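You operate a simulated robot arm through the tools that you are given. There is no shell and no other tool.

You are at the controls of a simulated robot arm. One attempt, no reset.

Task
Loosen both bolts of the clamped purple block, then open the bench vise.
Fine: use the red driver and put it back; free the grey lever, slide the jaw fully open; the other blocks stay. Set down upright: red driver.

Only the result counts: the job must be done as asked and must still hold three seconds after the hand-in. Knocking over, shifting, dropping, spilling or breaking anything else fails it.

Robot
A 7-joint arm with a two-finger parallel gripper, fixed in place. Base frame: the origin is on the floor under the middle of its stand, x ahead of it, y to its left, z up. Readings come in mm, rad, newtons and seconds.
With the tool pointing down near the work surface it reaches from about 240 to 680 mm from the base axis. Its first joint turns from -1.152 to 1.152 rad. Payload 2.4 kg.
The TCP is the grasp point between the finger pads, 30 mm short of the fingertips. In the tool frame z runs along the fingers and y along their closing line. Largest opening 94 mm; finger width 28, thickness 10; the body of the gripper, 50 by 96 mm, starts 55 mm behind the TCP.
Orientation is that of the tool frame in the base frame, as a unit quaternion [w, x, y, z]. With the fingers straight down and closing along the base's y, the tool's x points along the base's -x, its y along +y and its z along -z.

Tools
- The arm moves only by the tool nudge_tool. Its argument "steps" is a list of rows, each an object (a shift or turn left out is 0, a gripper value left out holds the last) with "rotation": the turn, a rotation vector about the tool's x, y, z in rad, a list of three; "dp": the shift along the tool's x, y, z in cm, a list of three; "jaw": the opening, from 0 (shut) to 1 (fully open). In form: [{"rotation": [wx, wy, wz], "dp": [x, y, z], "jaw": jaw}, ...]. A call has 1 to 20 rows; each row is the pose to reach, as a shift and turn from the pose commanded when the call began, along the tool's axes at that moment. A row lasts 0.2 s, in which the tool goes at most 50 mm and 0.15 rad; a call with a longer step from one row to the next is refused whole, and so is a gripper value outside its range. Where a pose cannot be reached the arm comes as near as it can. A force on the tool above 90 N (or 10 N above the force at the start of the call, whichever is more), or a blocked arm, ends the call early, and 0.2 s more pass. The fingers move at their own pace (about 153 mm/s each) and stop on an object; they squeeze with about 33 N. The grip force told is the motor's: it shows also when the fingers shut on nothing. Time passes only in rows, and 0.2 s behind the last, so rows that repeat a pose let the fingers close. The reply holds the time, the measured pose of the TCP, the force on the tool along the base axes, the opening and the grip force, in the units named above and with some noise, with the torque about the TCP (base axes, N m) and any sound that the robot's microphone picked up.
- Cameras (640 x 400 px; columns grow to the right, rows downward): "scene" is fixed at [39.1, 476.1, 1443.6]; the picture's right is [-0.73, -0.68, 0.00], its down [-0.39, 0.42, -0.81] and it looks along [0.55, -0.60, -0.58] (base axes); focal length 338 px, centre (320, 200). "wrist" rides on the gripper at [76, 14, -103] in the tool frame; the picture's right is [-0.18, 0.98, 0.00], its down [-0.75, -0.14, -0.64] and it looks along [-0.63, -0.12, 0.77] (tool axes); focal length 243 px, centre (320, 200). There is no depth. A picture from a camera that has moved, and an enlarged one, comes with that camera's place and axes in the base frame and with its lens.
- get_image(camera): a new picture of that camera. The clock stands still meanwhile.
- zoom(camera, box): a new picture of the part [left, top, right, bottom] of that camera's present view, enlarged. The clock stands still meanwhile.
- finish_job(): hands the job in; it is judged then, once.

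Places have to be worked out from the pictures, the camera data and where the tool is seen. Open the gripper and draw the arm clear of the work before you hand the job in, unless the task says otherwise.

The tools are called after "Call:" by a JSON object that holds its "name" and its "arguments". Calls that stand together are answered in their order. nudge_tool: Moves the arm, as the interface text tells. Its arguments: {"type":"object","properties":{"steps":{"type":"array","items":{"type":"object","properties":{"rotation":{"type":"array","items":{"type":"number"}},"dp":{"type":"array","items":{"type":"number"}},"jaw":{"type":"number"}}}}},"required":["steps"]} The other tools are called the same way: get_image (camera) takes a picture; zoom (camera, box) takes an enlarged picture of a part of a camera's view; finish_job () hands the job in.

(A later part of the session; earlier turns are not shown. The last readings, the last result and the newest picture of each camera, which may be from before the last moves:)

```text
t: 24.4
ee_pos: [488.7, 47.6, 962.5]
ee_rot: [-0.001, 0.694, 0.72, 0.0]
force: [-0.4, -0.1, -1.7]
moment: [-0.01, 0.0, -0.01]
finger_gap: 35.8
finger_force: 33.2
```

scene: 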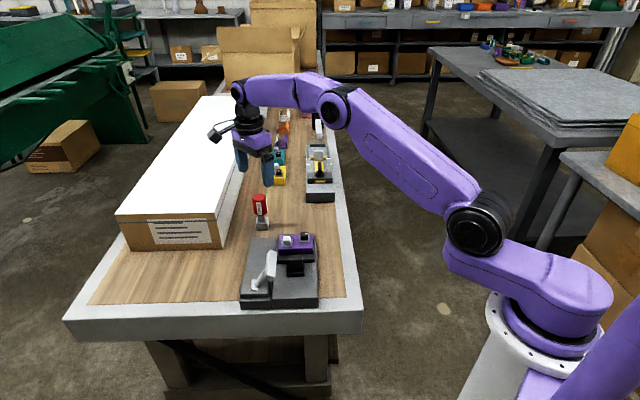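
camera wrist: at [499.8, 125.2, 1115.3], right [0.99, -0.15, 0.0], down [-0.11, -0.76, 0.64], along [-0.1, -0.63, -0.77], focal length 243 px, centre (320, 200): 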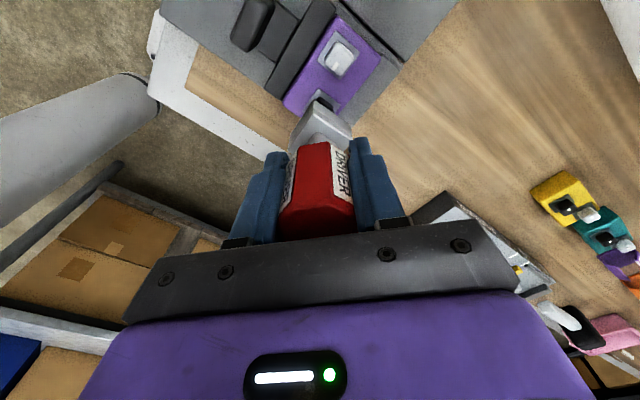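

Call:
{"name": "zoom", "arguments": {"camera": "scene", "box": [275, 205, 325, 250]}}

Call:
{"name": "nudge_tool", "arguments": {"steps": [{"dp": [0, 0, 0.1]}, {"dp": [0, 0, 0.2]}]}}

```text
8.89 times, centred on (300, 228) of scene
camera zoom: at [39.2, 476.1, 1443.6], right [-0.73, -0.68, 0.0], down [-0.39, 0.42, -0.81], along [0.55, -0.6, -0.58], focal length 3004 px, centre (498, -44)
```

zoom: 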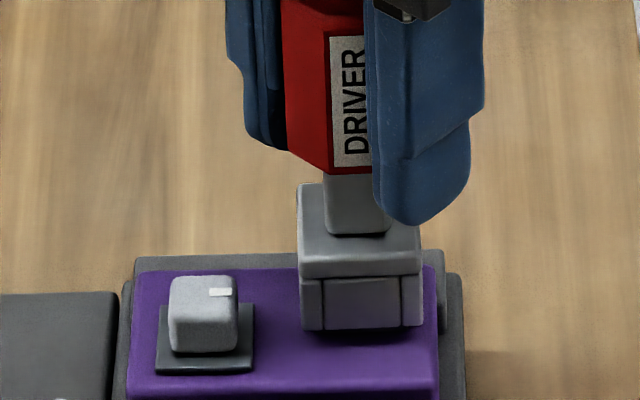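

```text
t: 25.0
ee_pos: [488.2, 48.7, 959.8]
ee_rot: [0.0, 0.695, 0.719, -0.001]
force: [0.6, 0.1, -1.7]
moment: [-0.01, -0.04, 0.01]
finger_gap: 36.1
finger_force: 32.7
```

Still no contact at z=959.8, so I'll keep easing down.

Call:
{"name": "nudge_tool", "arguments": {"steps": [{"dp": [0, 0, 0.1]}, {"dp": [0, 0, 0.2]}]}}

Call:
{"name": "zoom", "arguments": {"camera": "scene", "box": [275, 205, 325, 250]}}

```text
t: 25.6
ee_pos: [488.6, 46.2, 959.2]
ee_rot: [0.001, 0.695, 0.719, 0.0]
force: [-3.3, 0.6, 16.5]
moment: [-0.2, 0.25, -0.01]
finger_gap: 35.8
finger_force: 33.0
```

```text
8.89 times, centred on (300, 228) of scene
camera zoom: at [38.8, 476.1, 1443.6], right [-0.73, -0.68, 0.0], down [-0.39, 0.42, -0.81], along [0.55, -0.6, -0.58], focal length 3004 px, centre (498, -44)
```

zoom: 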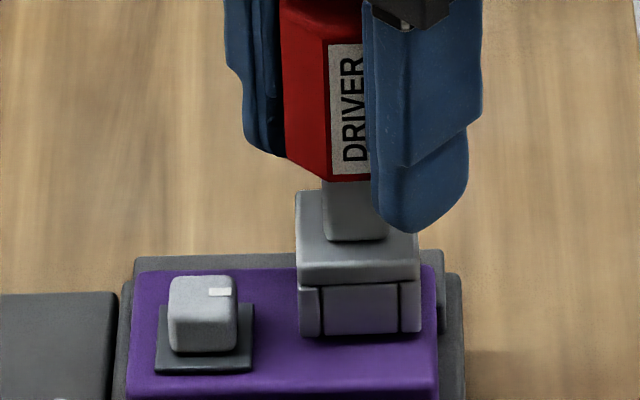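

Contact: 16.5 N upward at z≈959, and the socket is fully seated on the black bolt. I'll relieve it about 1 mm and start turning counter-clockwise, watching torque and sound.

Call:
{"name": "nudge_tool", "arguments": {"steps": [{"dp": [0, 0, -0.1]}, {"dp": [-0.006, -0.017, -0.1], "rotation": [0, 0, -0.1]}, {"dp": [-0.013, -0.033, -0.1], "rotation": [0, 0, -0.2]}, {"dp": [-0.022, -0.048, -0.1], "rotation": [0, 0, -0.3]}, {"dp": [-0.033, -0.062, -0.1], "rotation": [0, 0, -0.4]}]}}

Call:
{"name": "zoom", "arguments": {"camera": "scene", "box": [275, 205, 325, 250]}}

```text
t: 26.8
ee_pos: [488.0, 46.7, 960.0]
ee_rot: [-0.001, 0.536, 0.844, 0.001]
force: [1.1, -0.1, 11.2]
moment: [-0.26, -0.16, 0.0]
finger_gap: 35.9
finger_force: 32.8
```

```text
8.89 times, centred on (300, 228) of scene
camera zoom: at [39.0, 476.1, 1443.6], right [-0.73, -0.68, 0.0], down [-0.39, 0.42, -0.81], along [0.55, -0.6, -0.58], focal length 3004 px, centre (498, -44)
```

zoom: 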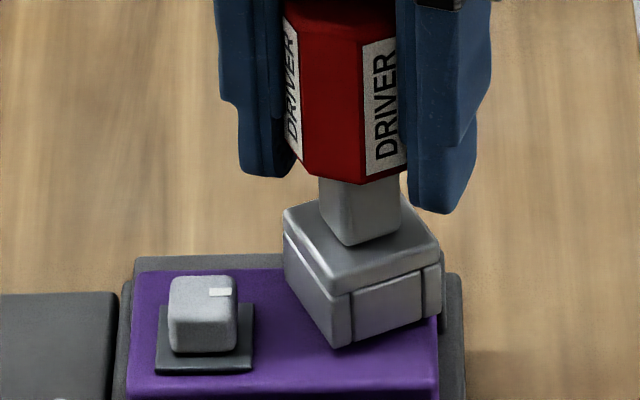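

The driver turned 0.4 rad with almost no torque, and there was no sound yet. I'll ease up about 0.5 mm more and continue counter-clockwise.

Call:
{"name": "nudge_tool", "arguments": {"steps": [{"dp": [-0.007, -0.02, -0.05], "rotation": [0, 0, -0.12]}, {"dp": [-0.017, -0.039, -0.05], "rotation": [0, 0, -0.24]}, {"dp": [-0.029, -0.057, -0.05], "rotation": [0, 0, -0.36]}, {"dp": [-0.042, -0.073, -0.05], "rotation": [0, 0, -0.48]}, {"dp": [-0.058, -0.087, -0.05], "rotation": [0, 0, -0.6]}]}}

Call:
{"name": "zoom", "arguments": {"camera": "scene", "box": [275, 205, 325, 250]}}

```text
t: 28.0
ee_pos: [487.4, 46.9, 960.1]
ee_rot: [-0.001, 0.263, 0.965, 0.001]
force: [5.3, -0.5, -1.5]
moment: [-0.02, -0.38, -0.07]
finger_gap: 35.7
finger_force: 33.1
```

```text
8.89 times, centred on (300, 228) of scene
camera zoom: at [39.3, 476.1, 1443.6], right [-0.73, -0.68, 0.0], down [-0.39, 0.42, -0.81], along [0.55, -0.6, -0.58], focal length 3004 px, centre (498, -44)
```

zoom: 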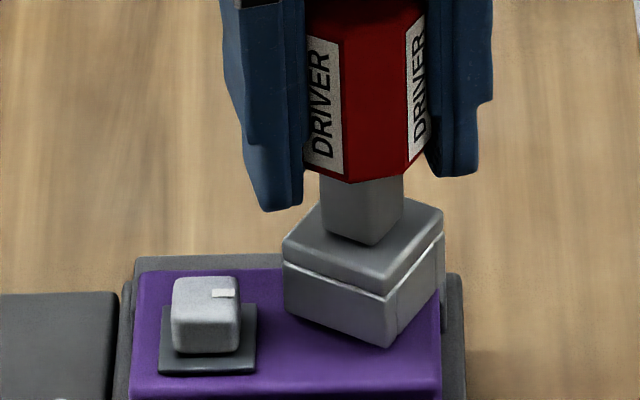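

A 5 N side load built up and the block shifted under about 1 mm, so my axis compensation was slightly too strong. I'll re-centre by 0.8 mm in +x and check the load before turning more.

Call:
{"name": "nudge_tool", "arguments": {"steps": [{"dp": [-0.04, 0.02, 0]}, {"dp": [-0.07, 0.04, 0]}]}}

```text
t: 28.6
ee_pos: [487.0, 46.4, 959.5]
ee_rot: [-0.002, 0.264, 0.965, 0.0]
force: [-0.1, -0.8, 3.8]
moment: [-0.12, -0.06, 0.0]
finger_gap: 35.9
finger_force: 33.0
```

The side load is gone. Continuing counter-clockwise by another 0.6 rad with milder compensation.

Call:
{"name": "nudge_tool", "arguments": {"steps": [{"dp": [-0.003, -0.01, -0.02], "rotation": [0, 0, -0.1]}, {"dp": [-0.007, -0.019, -0.03], "rotation": [0, 0, -0.2]}, {"dp": [-0.013, -0.028, -0.05], "rotation": [0, 0, -0.3]}, {"dp": [-0.02, -0.037, -0.05], "rotation": [0, 0, -0.4]}, {"dp": [-0.027, -0.044, -0.05], "rotation": [0, 0, -0.5]}, {"dp": [-0.034, -0.051, -0.05], "rotation": [0, 0, -0.6]}]}}

Call:
{"name": "zoom", "arguments": {"camera": "scene", "box": [275, 205, 325, 250]}}

```text
t: 30.0
ee_pos: [487.5, 46.8, 960.1]
ee_rot: [-0.003, -0.034, 0.999, 0.0]
force: [-0.9, 3.0, -4.5]
moment: [0.23, 0.07, -0.02]
finger_gap: 35.7
finger_force: 32.9
```

```text
8.89 times, centred on (300, 228) of scene
camera zoom: at [39.2, 476.2, 1443.6], right [-0.73, -0.68, 0.0], down [-0.39, 0.42, -0.81], along [0.55, -0.6, -0.58], focal length 3004 px, centre (498, -44)
```

zoom: 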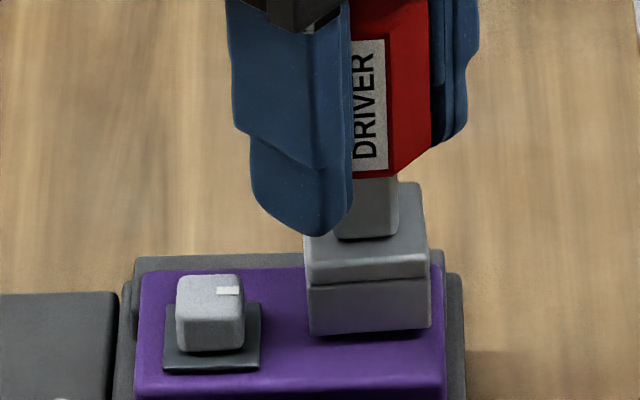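

About 92° turned so far with no click, and the block has drifted about 1.5 mm. That tells me the driver axis is essentially at the TCP, so no compensation is needed. I'll re-centre slightly and lift off to see whether the bolt's mark has turned.

Call:
{"name": "nudge_tool", "arguments": {"steps": [{"dp": [-0.03, 0.03, 0]}, {"dp": [-0.06, 0.05, 0]}, {"dp": [-0.06, 0.05, 0]}]}}

Call:
{"name": "zoom", "arguments": {"camera": "scene", "box": [275, 205, 325, 250]}}

```text
t: 30.8
ee_pos: [489.2, 45.9, 960.3]
ee_rot: [-0.002, -0.033, 0.999, 0.0]
force: [-5.5, 1.4, -1.6]
moment: [0.08, 0.43, -0.02]
finger_gap: 35.6
finger_force: 32.7
```

```text
8.89 times, centred on (300, 228) of scene
camera zoom: at [39.0, 476.1, 1443.6], right [-0.73, -0.68, 0.0], down [-0.39, 0.42, -0.81], along [0.55, -0.6, -0.58], focal length 3004 px, centre (498, -44)
```

zoom: 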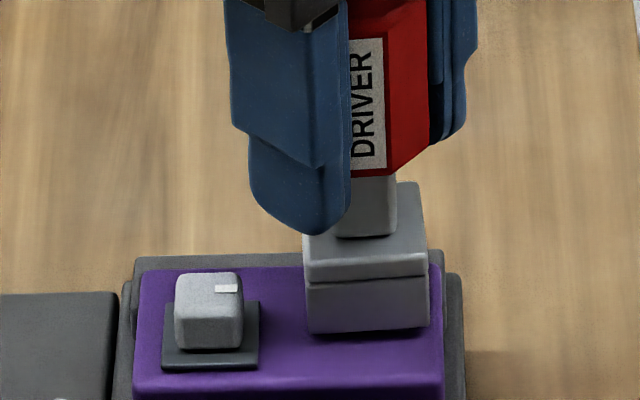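

Side force in x shows I shifted too far that way, so I'll correct by (−0.6, +0.4) mm and then lift the driver clear of the head.

Call:
{"name": "nudge_tool", "arguments": {"steps": [{"dp": [0.06, 0.04, 0]}, {"dp": [0.06, 0.04, -0.5]}, {"dp": [0.06, 0.04, -1.5]}, {"dp": [0.06, 0.04, -3]}, {"dp": [0.06, 0.04, -4.5]}]}}

Call:
{"name": "zoom", "arguments": {"camera": "scene", "box": [275, 205, 325, 250]}}

Call:
{"name": "zoom", "arguments": {"camera": "wrist", "box": [250, 20, 390, 140]}}

```text
t: 32.0
ee_pos: [488.0, 46.2, 1005.6]
ee_rot: [-0.001, -0.034, 0.999, 0.0]
force: [-0.5, 0.7, -1.1]
moment: [0.0, 0.0, 0.0]
finger_gap: 36.0
finger_force: 33.1
```

```text
8.89 times, centred on (300, 228) of scene
camera zoom: at [39.2, 476.1, 1443.6], right [-0.73, -0.68, 0.0], down [-0.39, 0.42, -0.81], along [0.55, -0.6, -0.58], focal length 3004 px, centre (498, -44)
```

zoom: 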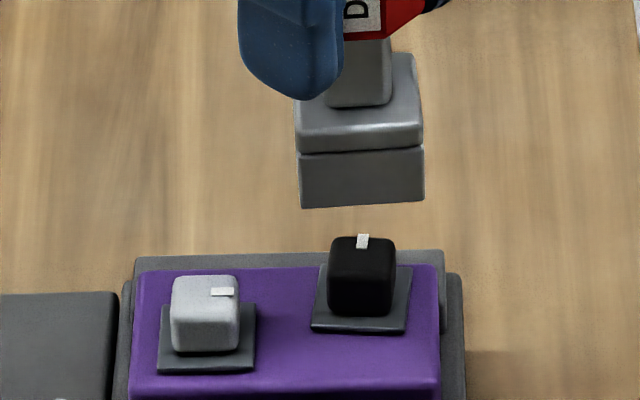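

```text
3.33 times, centred on (320, 80) of wrist
camera zoom: at [412.3, 54.7, 1107.7], right [0.12, 0.99, 0.0], down [0.76, -0.09, 0.64], along [0.64, -0.08, -0.77], focal length 809 px, centre (320, 600)
```

zoom: 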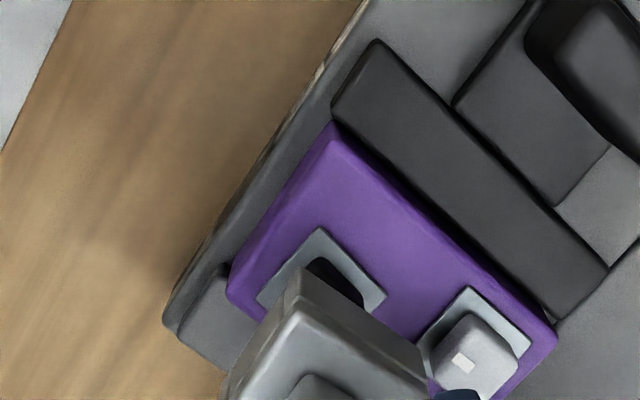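

The black bolt's mark has turned about 90° counter-clockwise, so the driver does drive it, but no click was reported. I'll re-seat straight down and turn further, without any axis compensation this time.

Call:
{"name": "nudge_tool", "arguments": {"steps": [{"dp": [0, 0, 1.5]}, {"dp": [0, 0, 2.8]}, {"dp": [0, 0, 3.5]}, {"dp": [0, 0, 4.0]}, {"dp": [0, 0, 4.3]}, {"dp": [0, 0, 4.45]}]}}

```text
t: 33.4
ee_pos: [488.6, 46.7, 962.1]
ee_rot: [0.003, -0.033, 0.999, 0.0]
force: [-11.4, -1.6, 48.3]
moment: [0.05, 0.24, 0.02]
finger_gap: 35.9
finger_force: 32.9
```

A 48 N push-up at z=962 suggests it seats about 2 mm higher now, probably because the bolt has backed out. I'll ease off upward and check the picture.

Call:
{"name": "nudge_tool", "arguments": {"steps": [{"dp": [0, 0, -0.15]}, {"dp": [0, 0, -0.3]}]}}

Call:
{"name": "zoom", "arguments": {"camera": "scene", "box": [275, 205, 325, 250]}}

```text
t: 34.0
ee_pos: [487.2, 47.2, 962.7]
ee_rot: [-0.001, -0.034, 0.999, 0.0]
force: [3.8, 2.4, 3.5]
moment: [0.15, -0.25, 0.06]
finger_gap: 35.9
finger_force: 33.4
```

```text
8.89 times, centred on (300, 228) of scene
camera zoom: at [39.2, 476.2, 1443.6], right [-0.73, -0.68, 0.0], down [-0.39, 0.42, -0.81], along [0.55, -0.6, -0.58], focal length 3004 px, centre (498, -44)
```

zoom: 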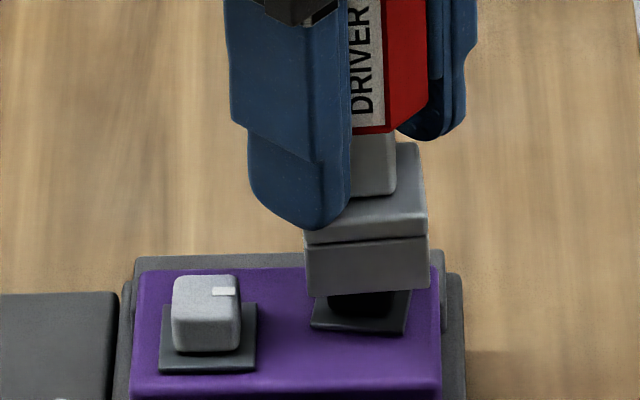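

The driver slid up about 13 mm in the grip: the socket landed on top of the head, about 2 mm too far in −u. I'll raise a few mm, shift by about (+1.3, +1.2) and check both views.

Call:
{"name": "nudge_tool", "arguments": {"steps": [{"dp": [0, 0, -0.3]}, {"dp": [-0.13, 0.12, -0.5]}, {"dp": [-0.13, 0.12, -0.5]}]}}

Call:
{"name": "zoom", "arguments": {"camera": "scene", "box": [275, 205, 325, 250]}}

Call:
{"name": "zoom", "arguments": {"camera": "wrist", "box": [280, 70, 360, 140]}}

```text
t: 34.8
ee_pos: [489.3, 47.9, 969.2]
ee_rot: [-0.001, -0.034, 0.999, -0.001]
force: [-0.9, -0.3, -2.0]
moment: [0.01, 0.0, 0.0]
finger_gap: 36.0
finger_force: 33.8
```

```text
8.89 times, centred on (300, 228) of scene
camera zoom: at [39.2, 476.1, 1443.6], right [-0.73, -0.68, 0.0], down [-0.39, 0.42, -0.81], along [0.55, -0.6, -0.58], focal length 3004 px, centre (498, -44)
```

zoom: 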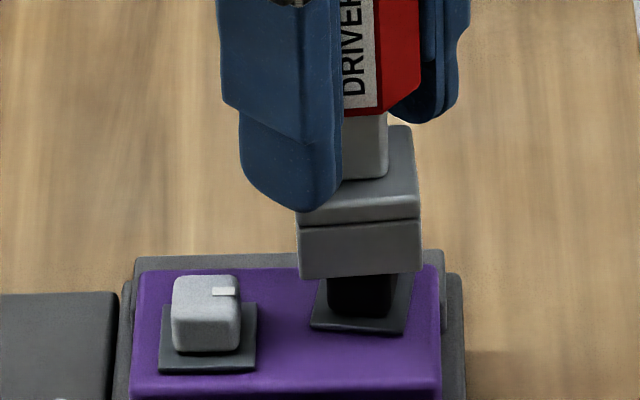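

```text
5.71 times, centred on (320, 105) of wrist
camera zoom: at [413.3, 55.8, 1071.1], right [0.12, 0.99, 0.0], down [0.76, -0.09, 0.64], along [0.64, -0.08, -0.77], focal length 1386 px, centre (320, 743)
```

zoom: 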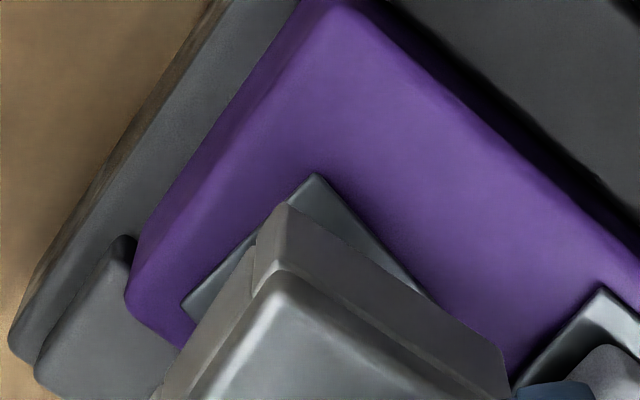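

The bolt, whose plate turns with it, lags the socket by about 12° of free play, and positions agree to about 1 mm. I'll rotate back 0.18 rad to align the squares, then descend in small steps.

Call:
{"name": "nudge_tool", "arguments": {"steps": [{"dp": [0.02, -0.03, 0], "rotation": [0, 0, 0.09]}, {"dp": [0.04, -0.05, 0], "rotation": [0, 0, 0.18]}, {"dp": [0.04, -0.05, 0.2], "rotation": [0, 0, 0.18]}, {"dp": [0.04, -0.05, 0.4], "rotation": [0, 0, 0.18]}]}}

Call:
{"name": "nudge_tool", "arguments": {"steps": [{"dp": [0, 0, 0.15]}, {"dp": [0, 0, 0.3]}]}}

```text
t: 35.8
ee_pos: [489.1, 47.7, 963.3]
ee_rot: [-0.001, 0.057, 0.998, 0.0]
force: [-0.1, 0.1, -0.6]
moment: [0.01, -0.02, 0.0]
finger_gap: 35.7
finger_force: 33.0
```

```text
t: 36.4
ee_pos: [489.1, 47.8, 962.3]
ee_rot: [-0.001, 0.057, 0.998, 0.0]
force: [-0.3, 0.6, -1.6]
moment: [0.02, -0.01, -0.01]
finger_gap: 35.8
finger_force: 33.7
```

No force yet at z≈962. I'll check the picture before going on.

Call:
{"name": "zoom", "arguments": {"camera": "scene", "box": [275, 205, 325, 250]}}

Call:
{"name": "zoom", "arguments": {"camera": "wrist", "box": [280, 70, 360, 140]}}

```text
8.89 times, centred on (300, 228) of scene
camera zoom: at [39.2, 476.1, 1443.6], right [-0.73, -0.68, 0.0], down [-0.39, 0.42, -0.81], along [0.55, -0.6, -0.58], focal length 3004 px, centre (498, -44)
```

zoom: 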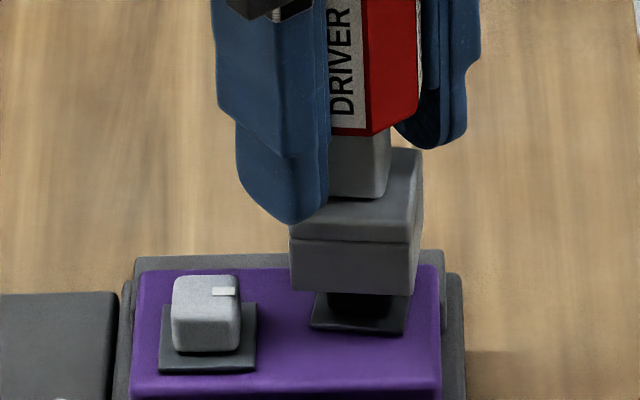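

```text
5.71 times, centred on (320, 105) of wrist
camera zoom: at [416.3, 68.6, 1064.2], right [0.29, 0.96, 0.0], down [0.73, -0.23, 0.64], along [0.61, -0.19, -0.77], focal length 1386 px, centre (320, 743)
```

zoom: 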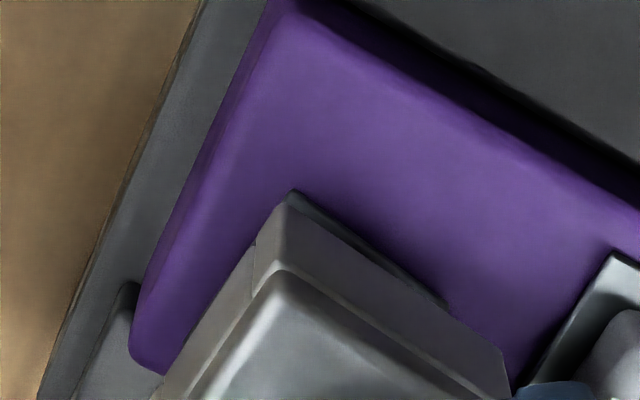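

Socket and plate agree to within about 1 mm and 3°. I'll trim by (−0.55, −0.55) mm and keep descending in 2–3 mm steps.

Call:
{"name": "nudge_tool", "arguments": {"steps": [{"dp": [0.05, -0.06, 0]}, {"dp": [0.05, -0.06, 0.15]}, {"dp": [0.05, -0.06, 0.3]}]}}

Call:
{"name": "nudge_tool", "arguments": {"steps": [{"dp": [0, 0, 0.15]}, {"dp": [0, 0, 0.3]}]}}

```text
t: 37.2
ee_pos: [488.7, 46.4, 958.7]
ee_rot: [-0.001, 0.057, 0.998, 0.0]
force: [0.0, 0.1, -1.6]
moment: [0.01, 0.01, 0.01]
finger_gap: 36.0
finger_force: 32.8
```

```text
t: 37.8
ee_pos: [489.7, 46.2, 955.6]
ee_rot: [-0.001, 0.057, 0.998, 0.0]
force: [0.7, -0.1, -1.4]
moment: [0.01, -0.04, 0.03]
finger_gap: 35.8
finger_force: 33.1
```

No contact at z=955.6, so the socket is sliding over the head. Continuing down.

Call:
{"name": "nudge_tool", "arguments": {"steps": [{"dp": [0, 0, 0.15]}, {"dp": [0, 0, 0.3]}]}}

Call:
{"name": "zoom", "arguments": {"camera": "scene", "box": [275, 205, 325, 250]}}

```text
t: 38.4
ee_pos: [488.6, 47.7, 952.6]
ee_rot: [0.0, 0.057, 0.998, 0.0]
force: [0.2, 0.0, -1.3]
moment: [0.03, 0.04, -0.01]
finger_gap: 35.6
finger_force: 33.3
```

```text
8.89 times, centred on (300, 228) of scene
camera zoom: at [39.2, 476.1, 1443.6], right [-0.73, -0.68, 0.0], down [-0.39, 0.42, -0.81], along [0.55, -0.6, -0.58], focal length 3004 px, centre (498, -44)
```

zoom: 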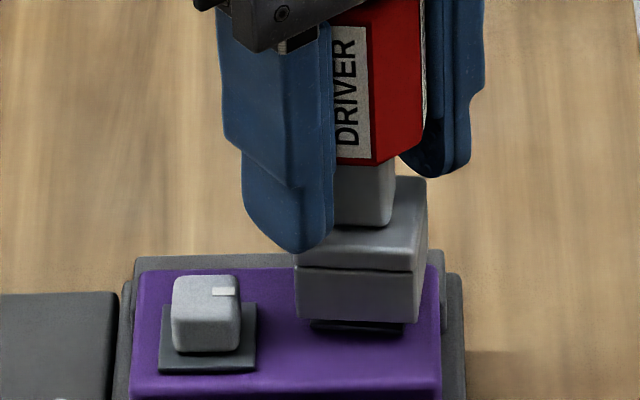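

The socket is well over the head, about 4 mm above the plate. I'll go 2.5 mm lower and then turn counter-clockwise another 0.6 rad, watching side forces.

Call:
{"name": "nudge_tool", "arguments": {"steps": [{"dp": [0, 0, 0.25]}, {"dp": [0, 0, 0.25], "rotation": [0, 0, -0.1]}, {"dp": [0, 0, 0.25], "rotation": [0, 0, -0.2]}, {"dp": [0, 0, 0.25], "rotation": [0, 0, -0.3]}, {"dp": [0, 0, 0.25], "rotation": [0, 0, -0.4]}, {"dp": [0, 0, 0.25], "rotation": [0, 0, -0.5]}, {"dp": [0, 0, 0.25], "rotation": [0, 0, -0.6]}]}}

Call:
{"name": "zoom", "arguments": {"camera": "scene", "box": [275, 205, 325, 250]}}

```text
t: 40.0
ee_pos: [489.5, 47.7, 949.9]
ee_rot: [-0.001, -0.243, 0.97, 0.0]
force: [-0.3, 6.2, -0.5]
moment: [0.48, -0.01, -1.03]
finger_gap: 37.7
finger_force: 33.1
```

```text
8.89 times, centred on (300, 228) of scene
camera zoom: at [39.1, 476.2, 1443.6], right [-0.73, -0.68, 0.0], down [-0.39, 0.42, -0.81], along [0.55, -0.6, -0.58], focal length 3004 px, centre (498, -44)
```

zoom: 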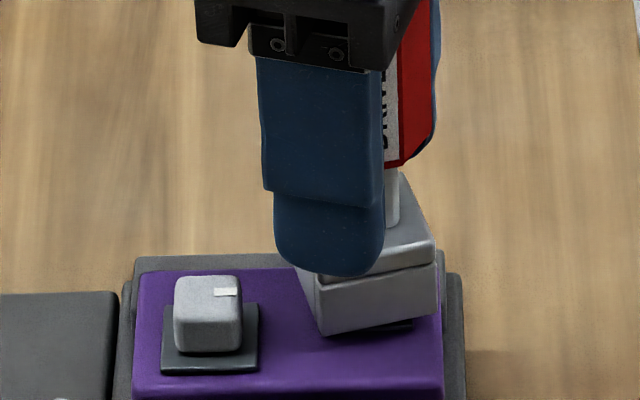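

Torque rose to −1.0 N·m and the handle started to turn inside the fingers (gap 37.7), so the black bolt seems to have hit its end stop. I'll back off 0.2 rad, lift clear and check its mark.

Call:
{"name": "nudge_tool", "arguments": {"steps": [{"dp": [0, 0, 0], "rotation": [0, 0, 0.1]}, {"dp": [0, 0, 0], "rotation": [0, 0, 0.22]}, {"dp": [0, 0, 0], "rotation": [0, 0, 0.22]}]}}

```text
t: 40.8
ee_pos: [487.7, 45.6, 950.2]
ee_rot: [-0.001, -0.132, 0.991, 0.0]
force: [-1.2, -0.1, -2.9]
moment: [0.04, 0.06, -0.01]
finger_gap: 37.3
finger_force: 33.3
```

The torque is released. Lifting straight up to view the bolt.

Call:
{"name": "nudge_tool", "arguments": {"steps": [{"dp": [0, 0, -0.5]}, {"dp": [0, 0, -1.5]}, {"dp": [0, 0, -3]}, {"dp": [0, 0, -4.5]}]}}

Call:
{"name": "zoom", "arguments": {"camera": "scene", "box": [275, 205, 325, 250]}}

Call:
{"name": "zoom", "arguments": {"camera": "wrist", "box": [250, 20, 390, 140]}}

```text
t: 41.8
ee_pos: [488.1, 46.3, 993.1]
ee_rot: [-0.002, -0.132, 0.991, 0.0]
force: [0.3, -0.6, -1.4]
moment: [0.02, 0.0, 0.01]
finger_gap: 37.5
finger_force: 32.9
```

```text
8.89 times, centred on (300, 228) of scene
camera zoom: at [39.2, 476.1, 1443.6], right [-0.73, -0.68, 0.0], down [-0.39, 0.42, -0.81], along [0.55, -0.6, -0.58], focal length 3004 px, centre (498, -44)
```

zoom: 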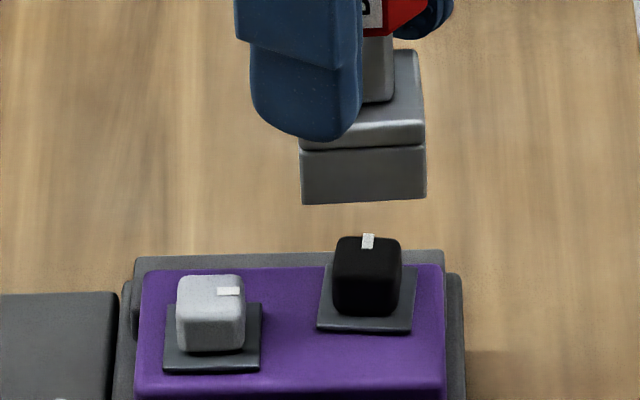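

```text
3.33 times, centred on (320, 80) of wrist
camera zoom: at [411.7, 39.2, 1096.4], right [-0.08, 1.0, 0.0], down [0.77, 0.06, 0.64], along [0.64, 0.05, -0.77], focal length 809 px, centre (320, 600)
```

zoom: 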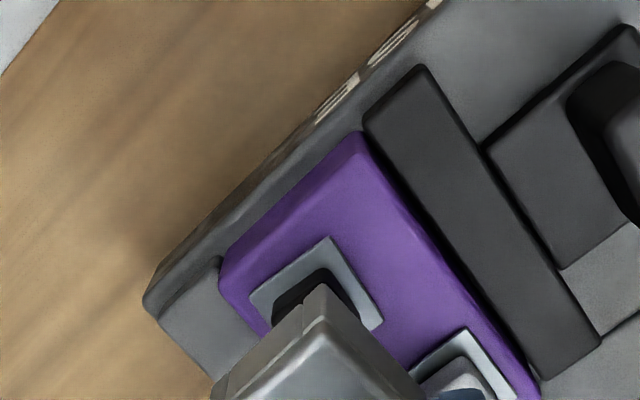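

The bolt's mark now points to the back of the vise, 90° from where it was, and its plate is square again, so the stop is at about 90° and the black bolt is loosened. The white bolt should be at about (507.5, 85.5). I'll turn the tool back 90° and hover over it.

Call:
{"name": "nudge_tool", "arguments": {"steps": [{"dp": [-0.3, 0.3, -0.3], "rotation": [0, 0, 0.143]}, {"dp": [-0.6, 0.6, -0.3], "rotation": [0, 0, 0.286]}, {"dp": [-0.9, 0.9, -0.3], "rotation": [0, 0, 0.428]}, {"dp": [-1.2, 1.2, -0.3], "rotation": [0, 0, 0.571]}, {"dp": [-1.5, 1.5, -0.3], "rotation": [0, 0, 0.714]}, {"dp": [-1.8, 1.8, -0.3], "rotation": [0, 0, 0.857]}, {"dp": [-2.1, 2.1, -0.3], "rotation": [0, 0, 1.0]}, {"dp": [-2.4, 2.4, -0.3], "rotation": [0, 0, 1.142]}, {"dp": [-2.6, 2.7, -0.3], "rotation": [0, 0, 1.285]}, {"dp": [-2.8, 3.0, -0.3], "rotation": [0, 0, 1.428]}, {"dp": [-2.91, 3.28, -0.3], "rotation": [0, 0, 1.571]}]}}

Call:
{"name": "zoom", "arguments": {"camera": "scene", "box": [265, 200, 325, 250]}}

Call:
{"name": "zoom", "arguments": {"camera": "wrist", "box": [250, 20, 390, 140]}}

```text
t: 44.2
ee_pos: [507.3, 86.6, 996.4]
ee_rot: [0.0, 0.608, 0.794, 0.0]
force: [0.2, 0.7, -1.7]
moment: [0.01, 0.0, -0.02]
finger_gap: 37.4
finger_force: 32.8
```

```text
8.00 times, centred on (295, 225) of scene
camera zoom: at [39.2, 476.1, 1443.6], right [-0.73, -0.68, 0.0], down [-0.39, 0.42, -0.81], along [0.55, -0.6, -0.58], focal length 2704 px, centre (520, 0)
```

zoom: 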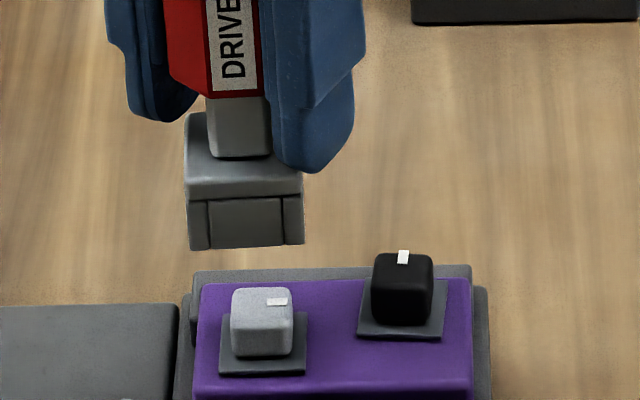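

```text
3.33 times, centred on (320, 80) of wrist
camera zoom: at [502.4, 162.7, 1100.4], right [1.0, 0.08, 0.0], down [0.06, -0.76, 0.64], along [0.05, -0.64, -0.77], focal length 809 px, centre (320, 600)
```

zoom: 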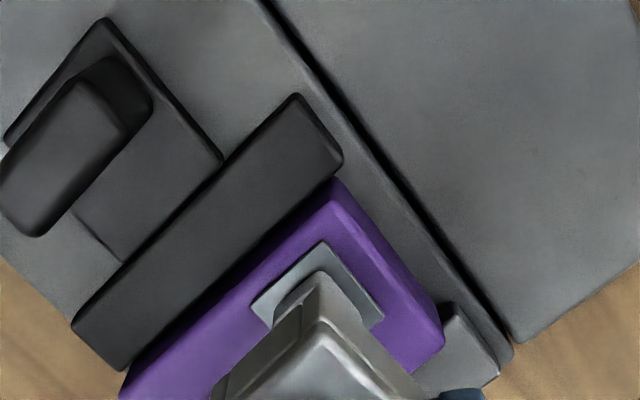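

The scene view says the socket should move about 2.7 mm towards −u, so I'll zoom in for the wrist estimate too.

Call:
{"name": "zoom", "arguments": {"camera": "wrist", "box": [285, 80, 355, 140]}}

```text
6.67 times, centred on (320, 110) of wrist
camera zoom: at [502.4, 162.7, 1100.4], right [1.0, 0.08, 0.0], down [0.06, -0.76, 0.64], along [0.05, -0.64, -0.77], focal length 1618 px, centre (320, 800)
```

zoom: 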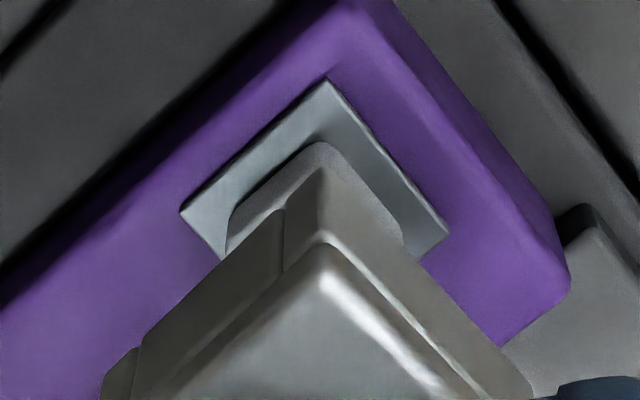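

The two views disagree slightly in y, so I'll shift by (−1.0, −1.5) as a compromise, descend 20 mm and re-evaluate where parallax is smaller.

Call:
{"name": "nudge_tool", "arguments": {"steps": [{"dp": [-0.12, -0.14, 0.7]}, {"dp": [-0.12, -0.14, 1.4]}, {"dp": [-0.12, -0.14, 2.0]}, {"dp": [-0.12, -0.14, 2.0]}]}}

Call:
{"name": "zoom", "arguments": {"camera": "scene", "box": [265, 205, 315, 250]}}

Call:
{"name": "zoom", "arguments": {"camera": "wrist", "box": [285, 80, 355, 140]}}

```text
t: 45.2
ee_pos: [507.9, 84.8, 977.7]
ee_rot: [-0.002, 0.607, 0.795, 0.0]
force: [-0.4, 0.0, -1.4]
moment: [0.01, -0.03, -0.01]
finger_gap: 37.6
finger_force: 33.4
```

```text
8.89 times, centred on (290, 228) of scene
camera zoom: at [39.2, 476.1, 1443.6], right [-0.73, -0.68, 0.0], down [-0.39, 0.42, -0.81], along [0.55, -0.6, -0.58], focal length 3004 px, centre (587, -44)
```

zoom: 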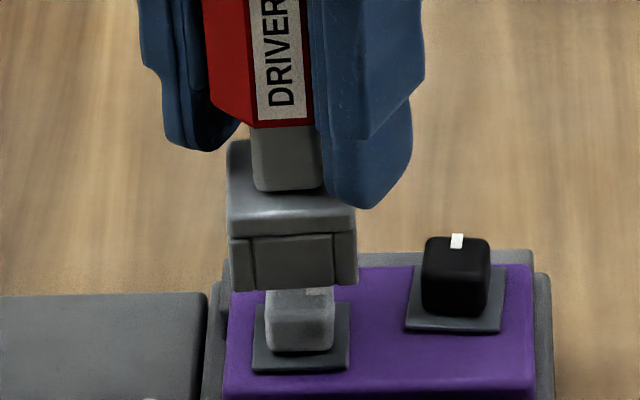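

```text
6.67 times, centred on (320, 110) of wrist
camera zoom: at [501.3, 161.2, 1080.2], right [1.0, 0.08, 0.0], down [0.06, -0.76, 0.64], along [0.05, -0.64, -0.77], focal length 1618 px, centre (320, 800)
```

zoom: 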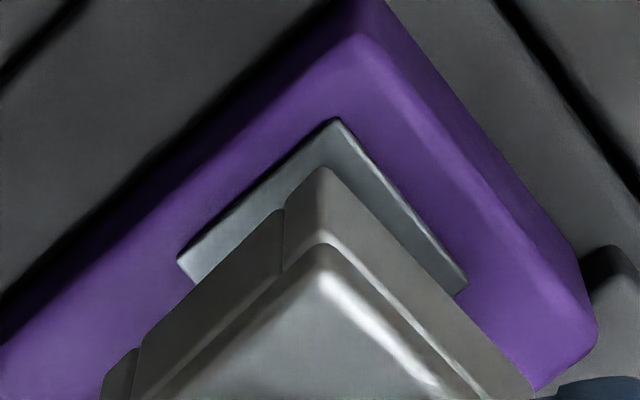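

The two views bracket zero offset (scene −0.95 mm, wrist +0.7 mm along u), so alignment is good. I'll trim 0.4 mm and lower to just above the head, then creep.

Call:
{"name": "nudge_tool", "arguments": {"steps": [{"dp": [-0.02, -0.04, 0.5]}, {"dp": [-0.02, -0.04, 1.0]}, {"dp": [-0.02, -0.04, 1.2]}]}}

Call:
{"name": "nudge_tool", "arguments": {"steps": [{"dp": [0, 0, 0.15]}, {"dp": [0, 0, 0.3]}]}}

Call:
{"name": "nudge_tool", "arguments": {"steps": [{"dp": [0, 0, 0.1]}, {"dp": [0, 0, 0.2]}]}}

```text
t: 46.0
ee_pos: [507.0, 85.0, 963.9]
ee_rot: [0.0, 0.607, 0.795, 0.0]
force: [0.4, 0.3, -0.9]
moment: [0.03, 0.02, 0.03]
finger_gap: 37.4
finger_force: 33.3
```

```text
t: 46.6
ee_pos: [508.0, 83.8, 963.1]
ee_rot: [-0.001, 0.607, 0.795, -0.001]
force: [0.8, -1.0, -1.3]
moment: [0.0, 0.04, 0.0]
finger_gap: 37.4
finger_force: 33.1
```

```text
t: 47.2
ee_pos: [506.0, 83.1, 962.3]
ee_rot: [0.0, 0.607, 0.795, 0.001]
force: [-0.7, 0.3, 3.0]
moment: [0.1, -0.03, -0.01]
finger_gap: 37.5
finger_force: 33.0
```

A small upward force (about 4 N net) appeared at z≈962, so it may be touching the head top. I'll look before pushing.

Call:
{"name": "zoom", "arguments": {"camera": "scene", "box": [265, 205, 315, 250]}}

Call:
{"name": "zoom", "arguments": {"camera": "wrist", "box": [285, 80, 355, 140]}}

```text
8.89 times, centred on (290, 228) of scene
camera zoom: at [39.1, 476.1, 1443.6], right [-0.73, -0.68, 0.0], down [-0.39, 0.42, -0.81], along [0.55, -0.6, -0.58], focal length 3004 px, centre (587, -44)
```

zoom: 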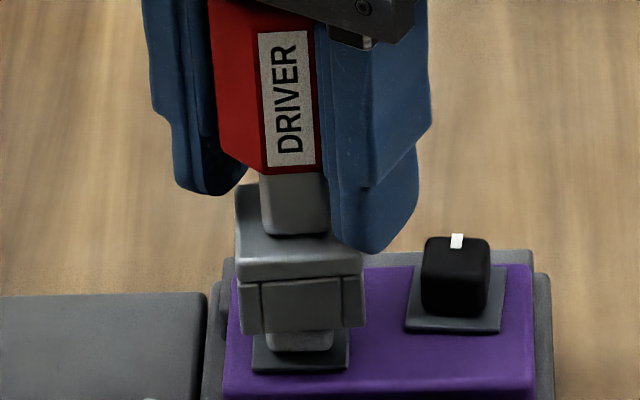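

```text
6.67 times, centred on (320, 110) of wrist
camera zoom: at [501.2, 159.5, 1064.1], right [1.0, 0.08, 0.0], down [0.06, -0.76, 0.64], along [0.05, -0.64, -0.77], focal length 1618 px, centre (320, 800)
```

zoom: 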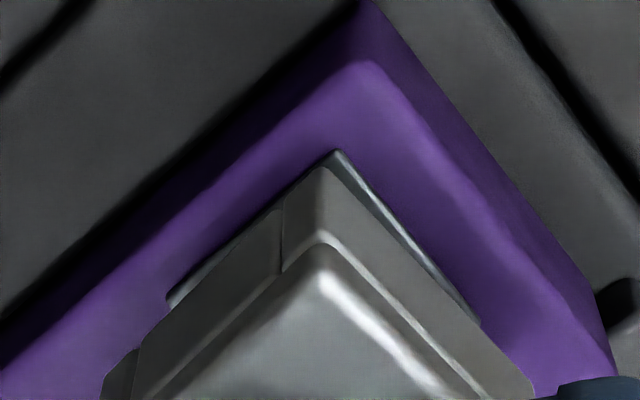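

Both views now say the socket is about 0.7 mm too far in −u. I'll raise 1.5 mm, shift by (+0.5, +0.7), trim yaw 0.05 rad and descend again.

Call:
{"name": "nudge_tool", "arguments": {"steps": [{"dp": [0, 0, -0.15]}, {"dp": [0.055, 0.066, -0.15], "rotation": [0, 0, 0.05]}, {"dp": [0.055, 0.066, 0], "rotation": [0, 0, 0.05]}, {"dp": [0.055, 0.066, 0.15], "rotation": [0, 0, 0.05]}]}}

Call:
{"name": "nudge_tool", "arguments": {"steps": [{"dp": [0, 0, 0.1]}, {"dp": [0, 0, 0.25]}]}}

```text
t: 48.2
ee_pos: [507.1, 85.4, 960.5]
ee_rot: [-0.001, 0.626, 0.779, 0.0]
force: [0.4, 0.2, -1.8]
moment: [-0.02, -0.01, 0.01]
finger_gap: 37.6
finger_force: 33.4
```

```text
t: 48.8
ee_pos: [506.6, 85.3, 956.8]
ee_rot: [-0.001, 0.627, 0.779, -0.001]
force: [0.3, -0.7, -1.8]
moment: [-0.01, -0.01, -0.02]
finger_gap: 37.4
finger_force: 32.5
```

No contact now and z=956.8, below the earlier contact height, so the socket is over the head. Continuing to near-seated.

Call:
{"name": "nudge_tool", "arguments": {"steps": [{"dp": [0, 0, 0.2]}, {"dp": [0, 0, 0.4]}]}}

Call:
{"name": "nudge_tool", "arguments": {"steps": [{"dp": [0, 0, 0.15]}, {"dp": [0, 0, 0.25]}]}}

Call:
{"name": "zoom", "arguments": {"camera": "scene", "box": [265, 205, 315, 250]}}

```text
t: 49.4
ee_pos: [506.4, 83.8, 951.7]
ee_rot: [0.0, 0.626, 0.78, -0.001]
force: [0.8, 1.0, -1.4]
moment: [-0.03, 0.01, -0.02]
finger_gap: 37.3
finger_force: 33.4
```

```text
t: 50.0
ee_pos: [506.8, 85.2, 950.6]
ee_rot: [-0.001, 0.626, 0.78, 0.0]
force: [0.1, -0.6, -1.6]
moment: [-0.04, -0.01, -0.01]
finger_gap: 37.3
finger_force: 32.6
```

```text
8.89 times, centred on (290, 228) of scene
camera zoom: at [39.2, 476.1, 1443.6], right [-0.73, -0.68, 0.0], down [-0.39, 0.42, -0.81], along [0.55, -0.6, -0.58], focal length 3004 px, centre (587, -44)
```

zoom: 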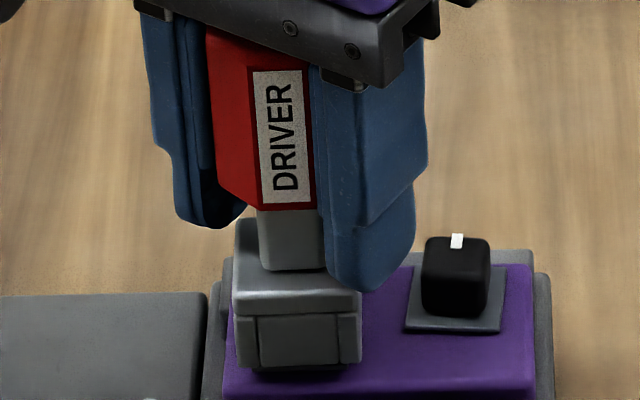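

The socket is engaged on the white bolt. Turning counter-clockwise in chunks, watching side force and torque.

Call:
{"name": "nudge_tool", "arguments": {"steps": [{"rotation": [0, 0, -0.12]}, {"rotation": [0, 0, -0.24]}, {"rotation": [0, 0, -0.36]}, {"rotation": [0, 0, -0.48]}, {"rotation": [0, 0, -0.6]}]}}

Call:
{"name": "nudge_tool", "arguments": {"steps": [{"rotation": [0, 0, -0.1]}, {"rotation": [0, 0, -0.2]}, {"rotation": [0, 0, -0.3]}]}}

Call:
{"name": "zoom", "arguments": {"camera": "scene", "box": [265, 205, 315, 250]}}

```text
t: 51.2
ee_pos: [506.8, 85.1, 951.0]
ee_rot: [0.0, 0.367, 0.93, -0.001]
force: [-1.0, 2.0, 0.3]
moment: [0.02, 0.08, -0.08]
finger_gap: 37.1
finger_force: 33.1
```

```text
t: 52.0
ee_pos: [507.6, 83.8, 950.7]
ee_rot: [-0.001, 0.225, 0.974, 0.0]
force: [0.0, 2.8, -2.2]
moment: [0.16, -0.02, -0.05]
finger_gap: 37.5
finger_force: 33.0
```

```text
8.89 times, centred on (290, 228) of scene
camera zoom: at [39.2, 476.2, 1443.6], right [-0.73, -0.68, 0.0], down [-0.39, 0.42, -0.81], along [0.55, -0.6, -0.58], focal length 3004 px, centre (587, -44)
```

zoom: 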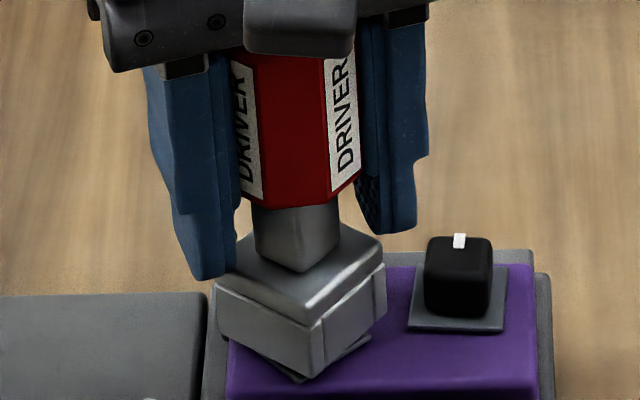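

Turning freely with only about 3 N side load. I'll relieve that with a 0.5 mm +y trim and continue.

Call:
{"name": "nudge_tool", "arguments": {"steps": [{"dp": [0.02, 0.045, 0], "rotation": [0, 0, -0.1]}, {"dp": [0.02, 0.045, 0], "rotation": [0, 0, -0.2]}, {"dp": [0.02, 0.045, 0], "rotation": [0, 0, -0.3]}, {"dp": [0.02, 0.045, 0], "rotation": [0, 0, -0.4]}]}}

Call:
{"name": "nudge_tool", "arguments": {"steps": [{"rotation": [0, 0, -0.1]}, {"rotation": [0, 0, -0.2]}, {"rotation": [0, 0, -0.3]}]}}

```text
t: 53.0
ee_pos: [506.8, 84.0, 950.4]
ee_rot: [-0.001, 0.027, 1.0, 0.0]
force: [-0.6, -0.1, -4.2]
moment: [0.02, -0.04, -0.02]
finger_gap: 37.1
finger_force: 33.0
```

```text
t: 53.8
ee_pos: [507.6, 85.1, 949.9]
ee_rot: [-0.001, -0.124, 0.992, 0.001]
force: [-1.7, 0.2, -1.8]
moment: [0.07, 0.08, 0.0]
finger_gap: 37.4
finger_force: 33.0
```

Total turn is about 92° including play, with no resistance yet. Continuing in small increments to find the stop.

Call:
{"name": "nudge_tool", "arguments": {"steps": [{"rotation": [0, 0, -0.08]}, {"rotation": [0, 0, -0.15]}]}}

Call:
{"name": "nudge_tool", "arguments": {"steps": [{"rotation": [0, 0, -0.06]}, {"rotation": [0, 0, -0.12]}]}}

```text
t: 54.4
ee_pos: [507.5, 85.2, 950.7]
ee_rot: [0.0, -0.197, 0.98, 0.0]
force: [-3.7, 0.8, -0.2]
moment: [0.11, 0.19, -0.34]
finger_gap: 37.5
finger_force: 33.0
```

```text
t: 55.0
ee_pos: [508.0, 87.2, 950.6]
ee_rot: [0.0, -0.255, 0.967, 0.001]
force: [0.2, 5.8, -1.8]
moment: [0.44, -0.06, -0.98]
finger_gap: 38.2
finger_force: 33.8
```

Torque rose to −0.98 N·m at about 107° of tool turn, so the white bolt is at its stop. I'll back off the twist and lift to check the mark.

Call:
{"name": "nudge_tool", "arguments": {"steps": [{"rotation": [0, 0, 0.1]}, {"rotation": [0, 0, 0.2]}, {"rotation": [0, 0, 0.2]}]}}

Call:
{"name": "nudge_tool", "arguments": {"steps": [{"dp": [0, 0, -0.5]}, {"dp": [0, 0, -1.5]}, {"dp": [0, 0, -3]}, {"dp": [0, 0, -5]}, {"dp": [0, 0, -7]}]}}

Call:
{"name": "zoom", "arguments": {"camera": "scene", "box": [265, 205, 315, 250]}}

Call:
{"name": "get_image", "arguments": {"camera": "wrist"}}

```text
t: 55.8
ee_pos: [507.2, 85.7, 950.4]
ee_rot: [-0.001, -0.157, 0.988, 0.0]
force: [-0.9, 0.2, -1.4]
moment: [-0.01, 0.0, 0.03]
finger_gap: 38.0
finger_force: 33.0
```

```text
t: 57.0
ee_pos: [506.4, 86.2, 1020.9]
ee_rot: [-0.001, -0.157, 0.988, 0.0]
force: [-0.2, -0.1, -0.5]
moment: [0.01, 0.01, -0.01]
finger_gap: 37.6
finger_force: 32.5
```

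```text
8.89 times, centred on (290, 228) of scene
camera zoom: at [39.2, 476.1, 1443.6], right [-0.73, -0.68, 0.0], down [-0.39, 0.42, -0.81], along [0.55, -0.6, -0.58], focal length 3004 px, centre (587, -44)
```

zoom: 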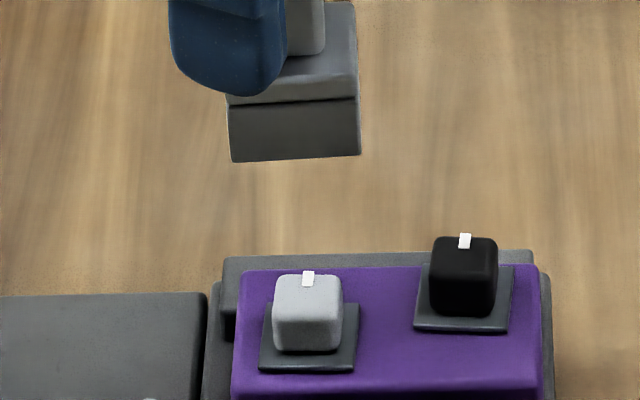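

```text
taken
camera wrist: at [430.8, 73.7, 1123.6], right [-0.13, 0.99, 0.0], down [0.76, 0.1, 0.64], along [0.63, 0.08, -0.77], focal length 243 px, centre (320, 200)
```

wrist: 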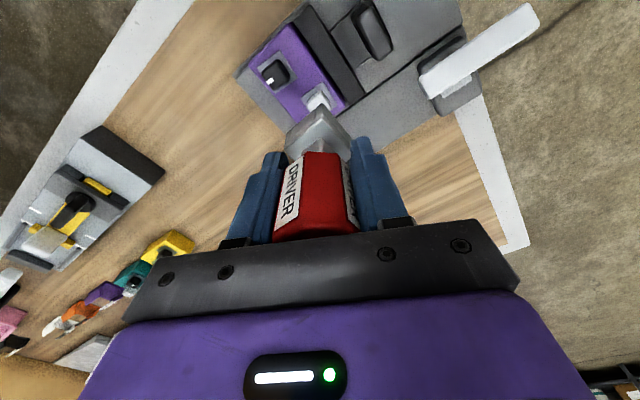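

Both marks now point to the back, so both bolts are turned to their stops. The driver goes back to its original spot, axis at about (665, 42) by my grip readings. I'll carry it there high, yawing so it has its original orientation.

Call:
{"name": "nudge_tool", "arguments": {"steps": [{"dp": [-1.05, -0.7, 0], "rotation": [0, 0, 0.133]}, {"dp": [-2.11, -1.4, 0], "rotation": [0, 0, 0.267]}, {"dp": [-3.16, -2.1, 0], "rotation": [0, 0, 0.4]}, {"dp": [-4.22, -2.81, 0], "rotation": [0, 0, 0.534]}, {"dp": [-5.27, -3.51, 0], "rotation": [0, 0, 0.667]}, {"dp": [-6.32, -4.21, 0], "rotation": [0, 0, 0.801]}, {"dp": [-7.38, -4.91, 0], "rotation": [0, 0, 0.934]}, {"dp": [-8.43, -5.61, 0], "rotation": [0, 0, 1.068]}, {"dp": [-9.48, -6.31, 0], "rotation": [0, 0, 1.201]}, {"dp": [-10.54, -7.02, 0], "rotation": [0, 0, 1.335]}, {"dp": [-11.6, -7.72, 0], "rotation": [0, 0, 1.468]}, {"dp": [-12.65, -8.42, 0], "rotation": [0, 0, 1.602]}, {"dp": [-13.7, -9.12, 0], "rotation": [0, 0, 1.735]}]}}

Call:
{"name": "zoom", "arguments": {"camera": "scene", "box": [215, 140, 315, 240]}}

Call:
{"name": "zoom", "arguments": {"camera": "wrist", "box": [270, 80, 370, 200]}}

```text
t: 59.8
ee_pos: [665.8, 41.8, 1019.7]
ee_rot: [-0.001, 0.653, 0.758, 0.0]
force: [-0.1, 0.5, -1.1]
moment: [0.0, -0.02, 0.03]
finger_gap: 37.7
finger_force: 33.6
```

```text
4.00 times, centred on (265, 190) of scene
camera zoom: at [39.2, 476.1, 1443.6], right [-0.73, -0.68, 0.0], down [-0.39, 0.42, -0.81], along [0.55, -0.6, -0.58], focal length 1352 px, centre (540, 240)
```

zoom: 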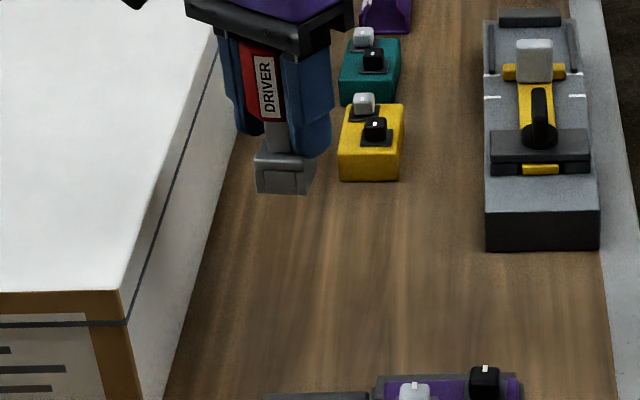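

```text
3.33 times, centred on (320, 140) of wrist
camera zoom: at [669.6, 117.2, 1122.9], right [1.0, -0.04, 0.0], down [-0.03, -0.77, 0.64], along [-0.02, -0.64, -0.77], focal length 809 px, centre (320, 400)
```

zoom: 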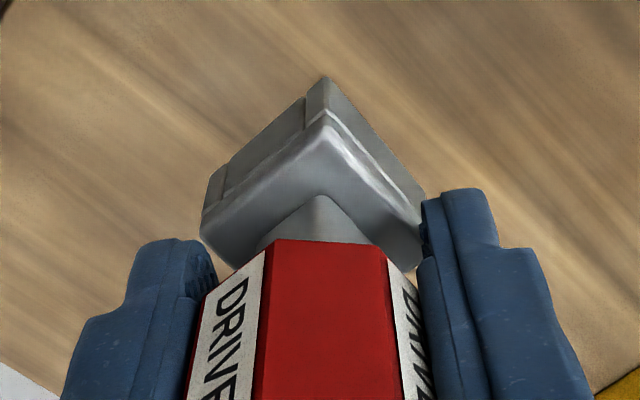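

The driver is in place over its spot, with the socket about 4° off its original yaw, which I'll correct. Now descending to about 12 mm above the table before creeping down.

Call:
{"name": "nudge_tool", "arguments": {"steps": [{"dp": [0, -0.03, 3], "rotation": [0, 0, -0.07]}, {"dp": [0, -0.05, 6], "rotation": [0, 0, -0.07]}, {"dp": [0, -0.05, 9], "rotation": [0, 0, -0.07]}, {"dp": [0, -0.05, 11.5], "rotation": [0, 0, -0.07]}, {"dp": [0, -0.05, 12.8], "rotation": [0, 0, -0.07]}, {"dp": [0, -0.05, 12.8], "rotation": [0, 0, -0.07]}]}}

Call:
{"name": "zoom", "arguments": {"camera": "scene", "box": [215, 140, 315, 240]}}

Call:
{"name": "zoom", "arguments": {"camera": "wrist", "box": [270, 60, 370, 180]}}

```text
t: 61.2
ee_pos: [663.3, 40.3, 890.4]
ee_rot: [0.0, 0.625, 0.781, -0.001]
force: [-0.5, -0.2, -0.8]
moment: [0.02, 0.01, 0.0]
finger_gap: 37.7
finger_force: 33.4
```

```text
4.00 times, centred on (265, 190) of scene
camera zoom: at [39.2, 476.1, 1443.6], right [-0.73, -0.68, 0.0], down [-0.39, 0.42, -0.81], along [0.55, -0.6, -0.58], focal length 1352 px, centre (540, 240)
```

zoom: 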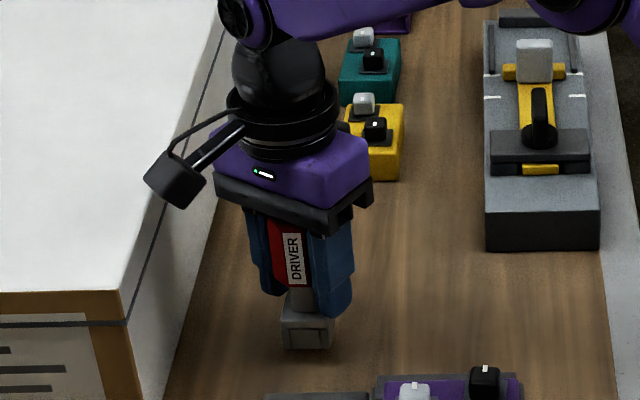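

```text
3.33 times, centred on (320, 120) of wrist
camera zoom: at [662.1, 116.7, 994.3], right [1.0, 0.04, 0.0], down [0.03, -0.77, 0.64], along [0.02, -0.64, -0.77], focal length 809 px, centre (320, 467)
```

zoom: 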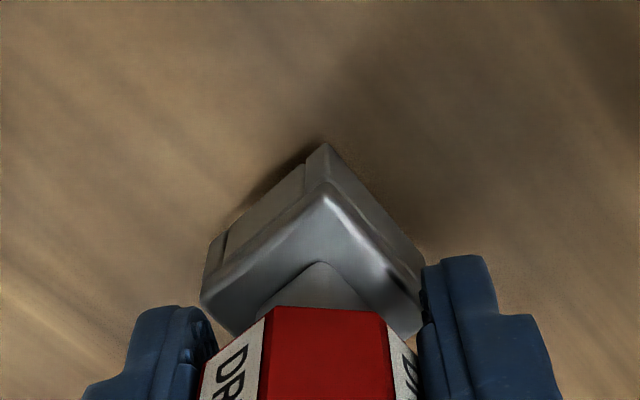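

The socket bottom is about 10 mm above the table and within about 1 mm of its original picture position. Lowering in steps until contact.

Call:
{"name": "nudge_tool", "arguments": {"steps": [{"dp": [0, 0, 0.3]}, {"dp": [0, 0, 0.6]}, {"dp": [0, 0, 0.8]}]}}

Call:
{"name": "nudge_tool", "arguments": {"steps": [{"dp": [0, 0, 0.1]}, {"dp": [0, 0, 0.2]}]}}

```text
t: 62.0
ee_pos: [664.2, 40.8, 883.2]
ee_rot: [0.0, 0.625, 0.78, -0.001]
force: [0.2, 0.5, -1.6]
moment: [-0.03, 0.01, 0.02]
finger_gap: 37.6
finger_force: 32.9
```

```text
t: 62.6
ee_pos: [663.8, 40.9, 882.4]
ee_rot: [0.0, 0.625, 0.781, -0.001]
force: [-0.1, 1.5, -0.9]
moment: [0.02, 0.0, 0.0]
finger_gap: 37.6
finger_force: 32.7
```

Still no contact at z≈882. Continuing in 1–2 mm steps.

Call:
{"name": "nudge_tool", "arguments": {"steps": [{"dp": [0, 0, 0.1]}, {"dp": [0, 0, 0.2]}]}}

Call:
{"name": "nudge_tool", "arguments": {"steps": [{"dp": [0, 0, 0.1]}, {"dp": [0, 0, 0.15]}]}}

```text
t: 63.2
ee_pos: [664.4, 40.6, 880.7]
ee_rot: [-0.001, 0.625, 0.781, -0.001]
force: [-0.1, -0.1, -0.9]
moment: [-0.01, 0.0, 0.0]
finger_gap: 37.5
finger_force: 33.4
```

```text
t: 63.8
ee_pos: [664.9, 41.0, 879.1]
ee_rot: [-0.002, 0.624, 0.781, -0.001]
force: [0.2, 0.1, -1.7]
moment: [-0.01, -0.03, 0.03]
finger_gap: 37.7
finger_force: 33.2
```

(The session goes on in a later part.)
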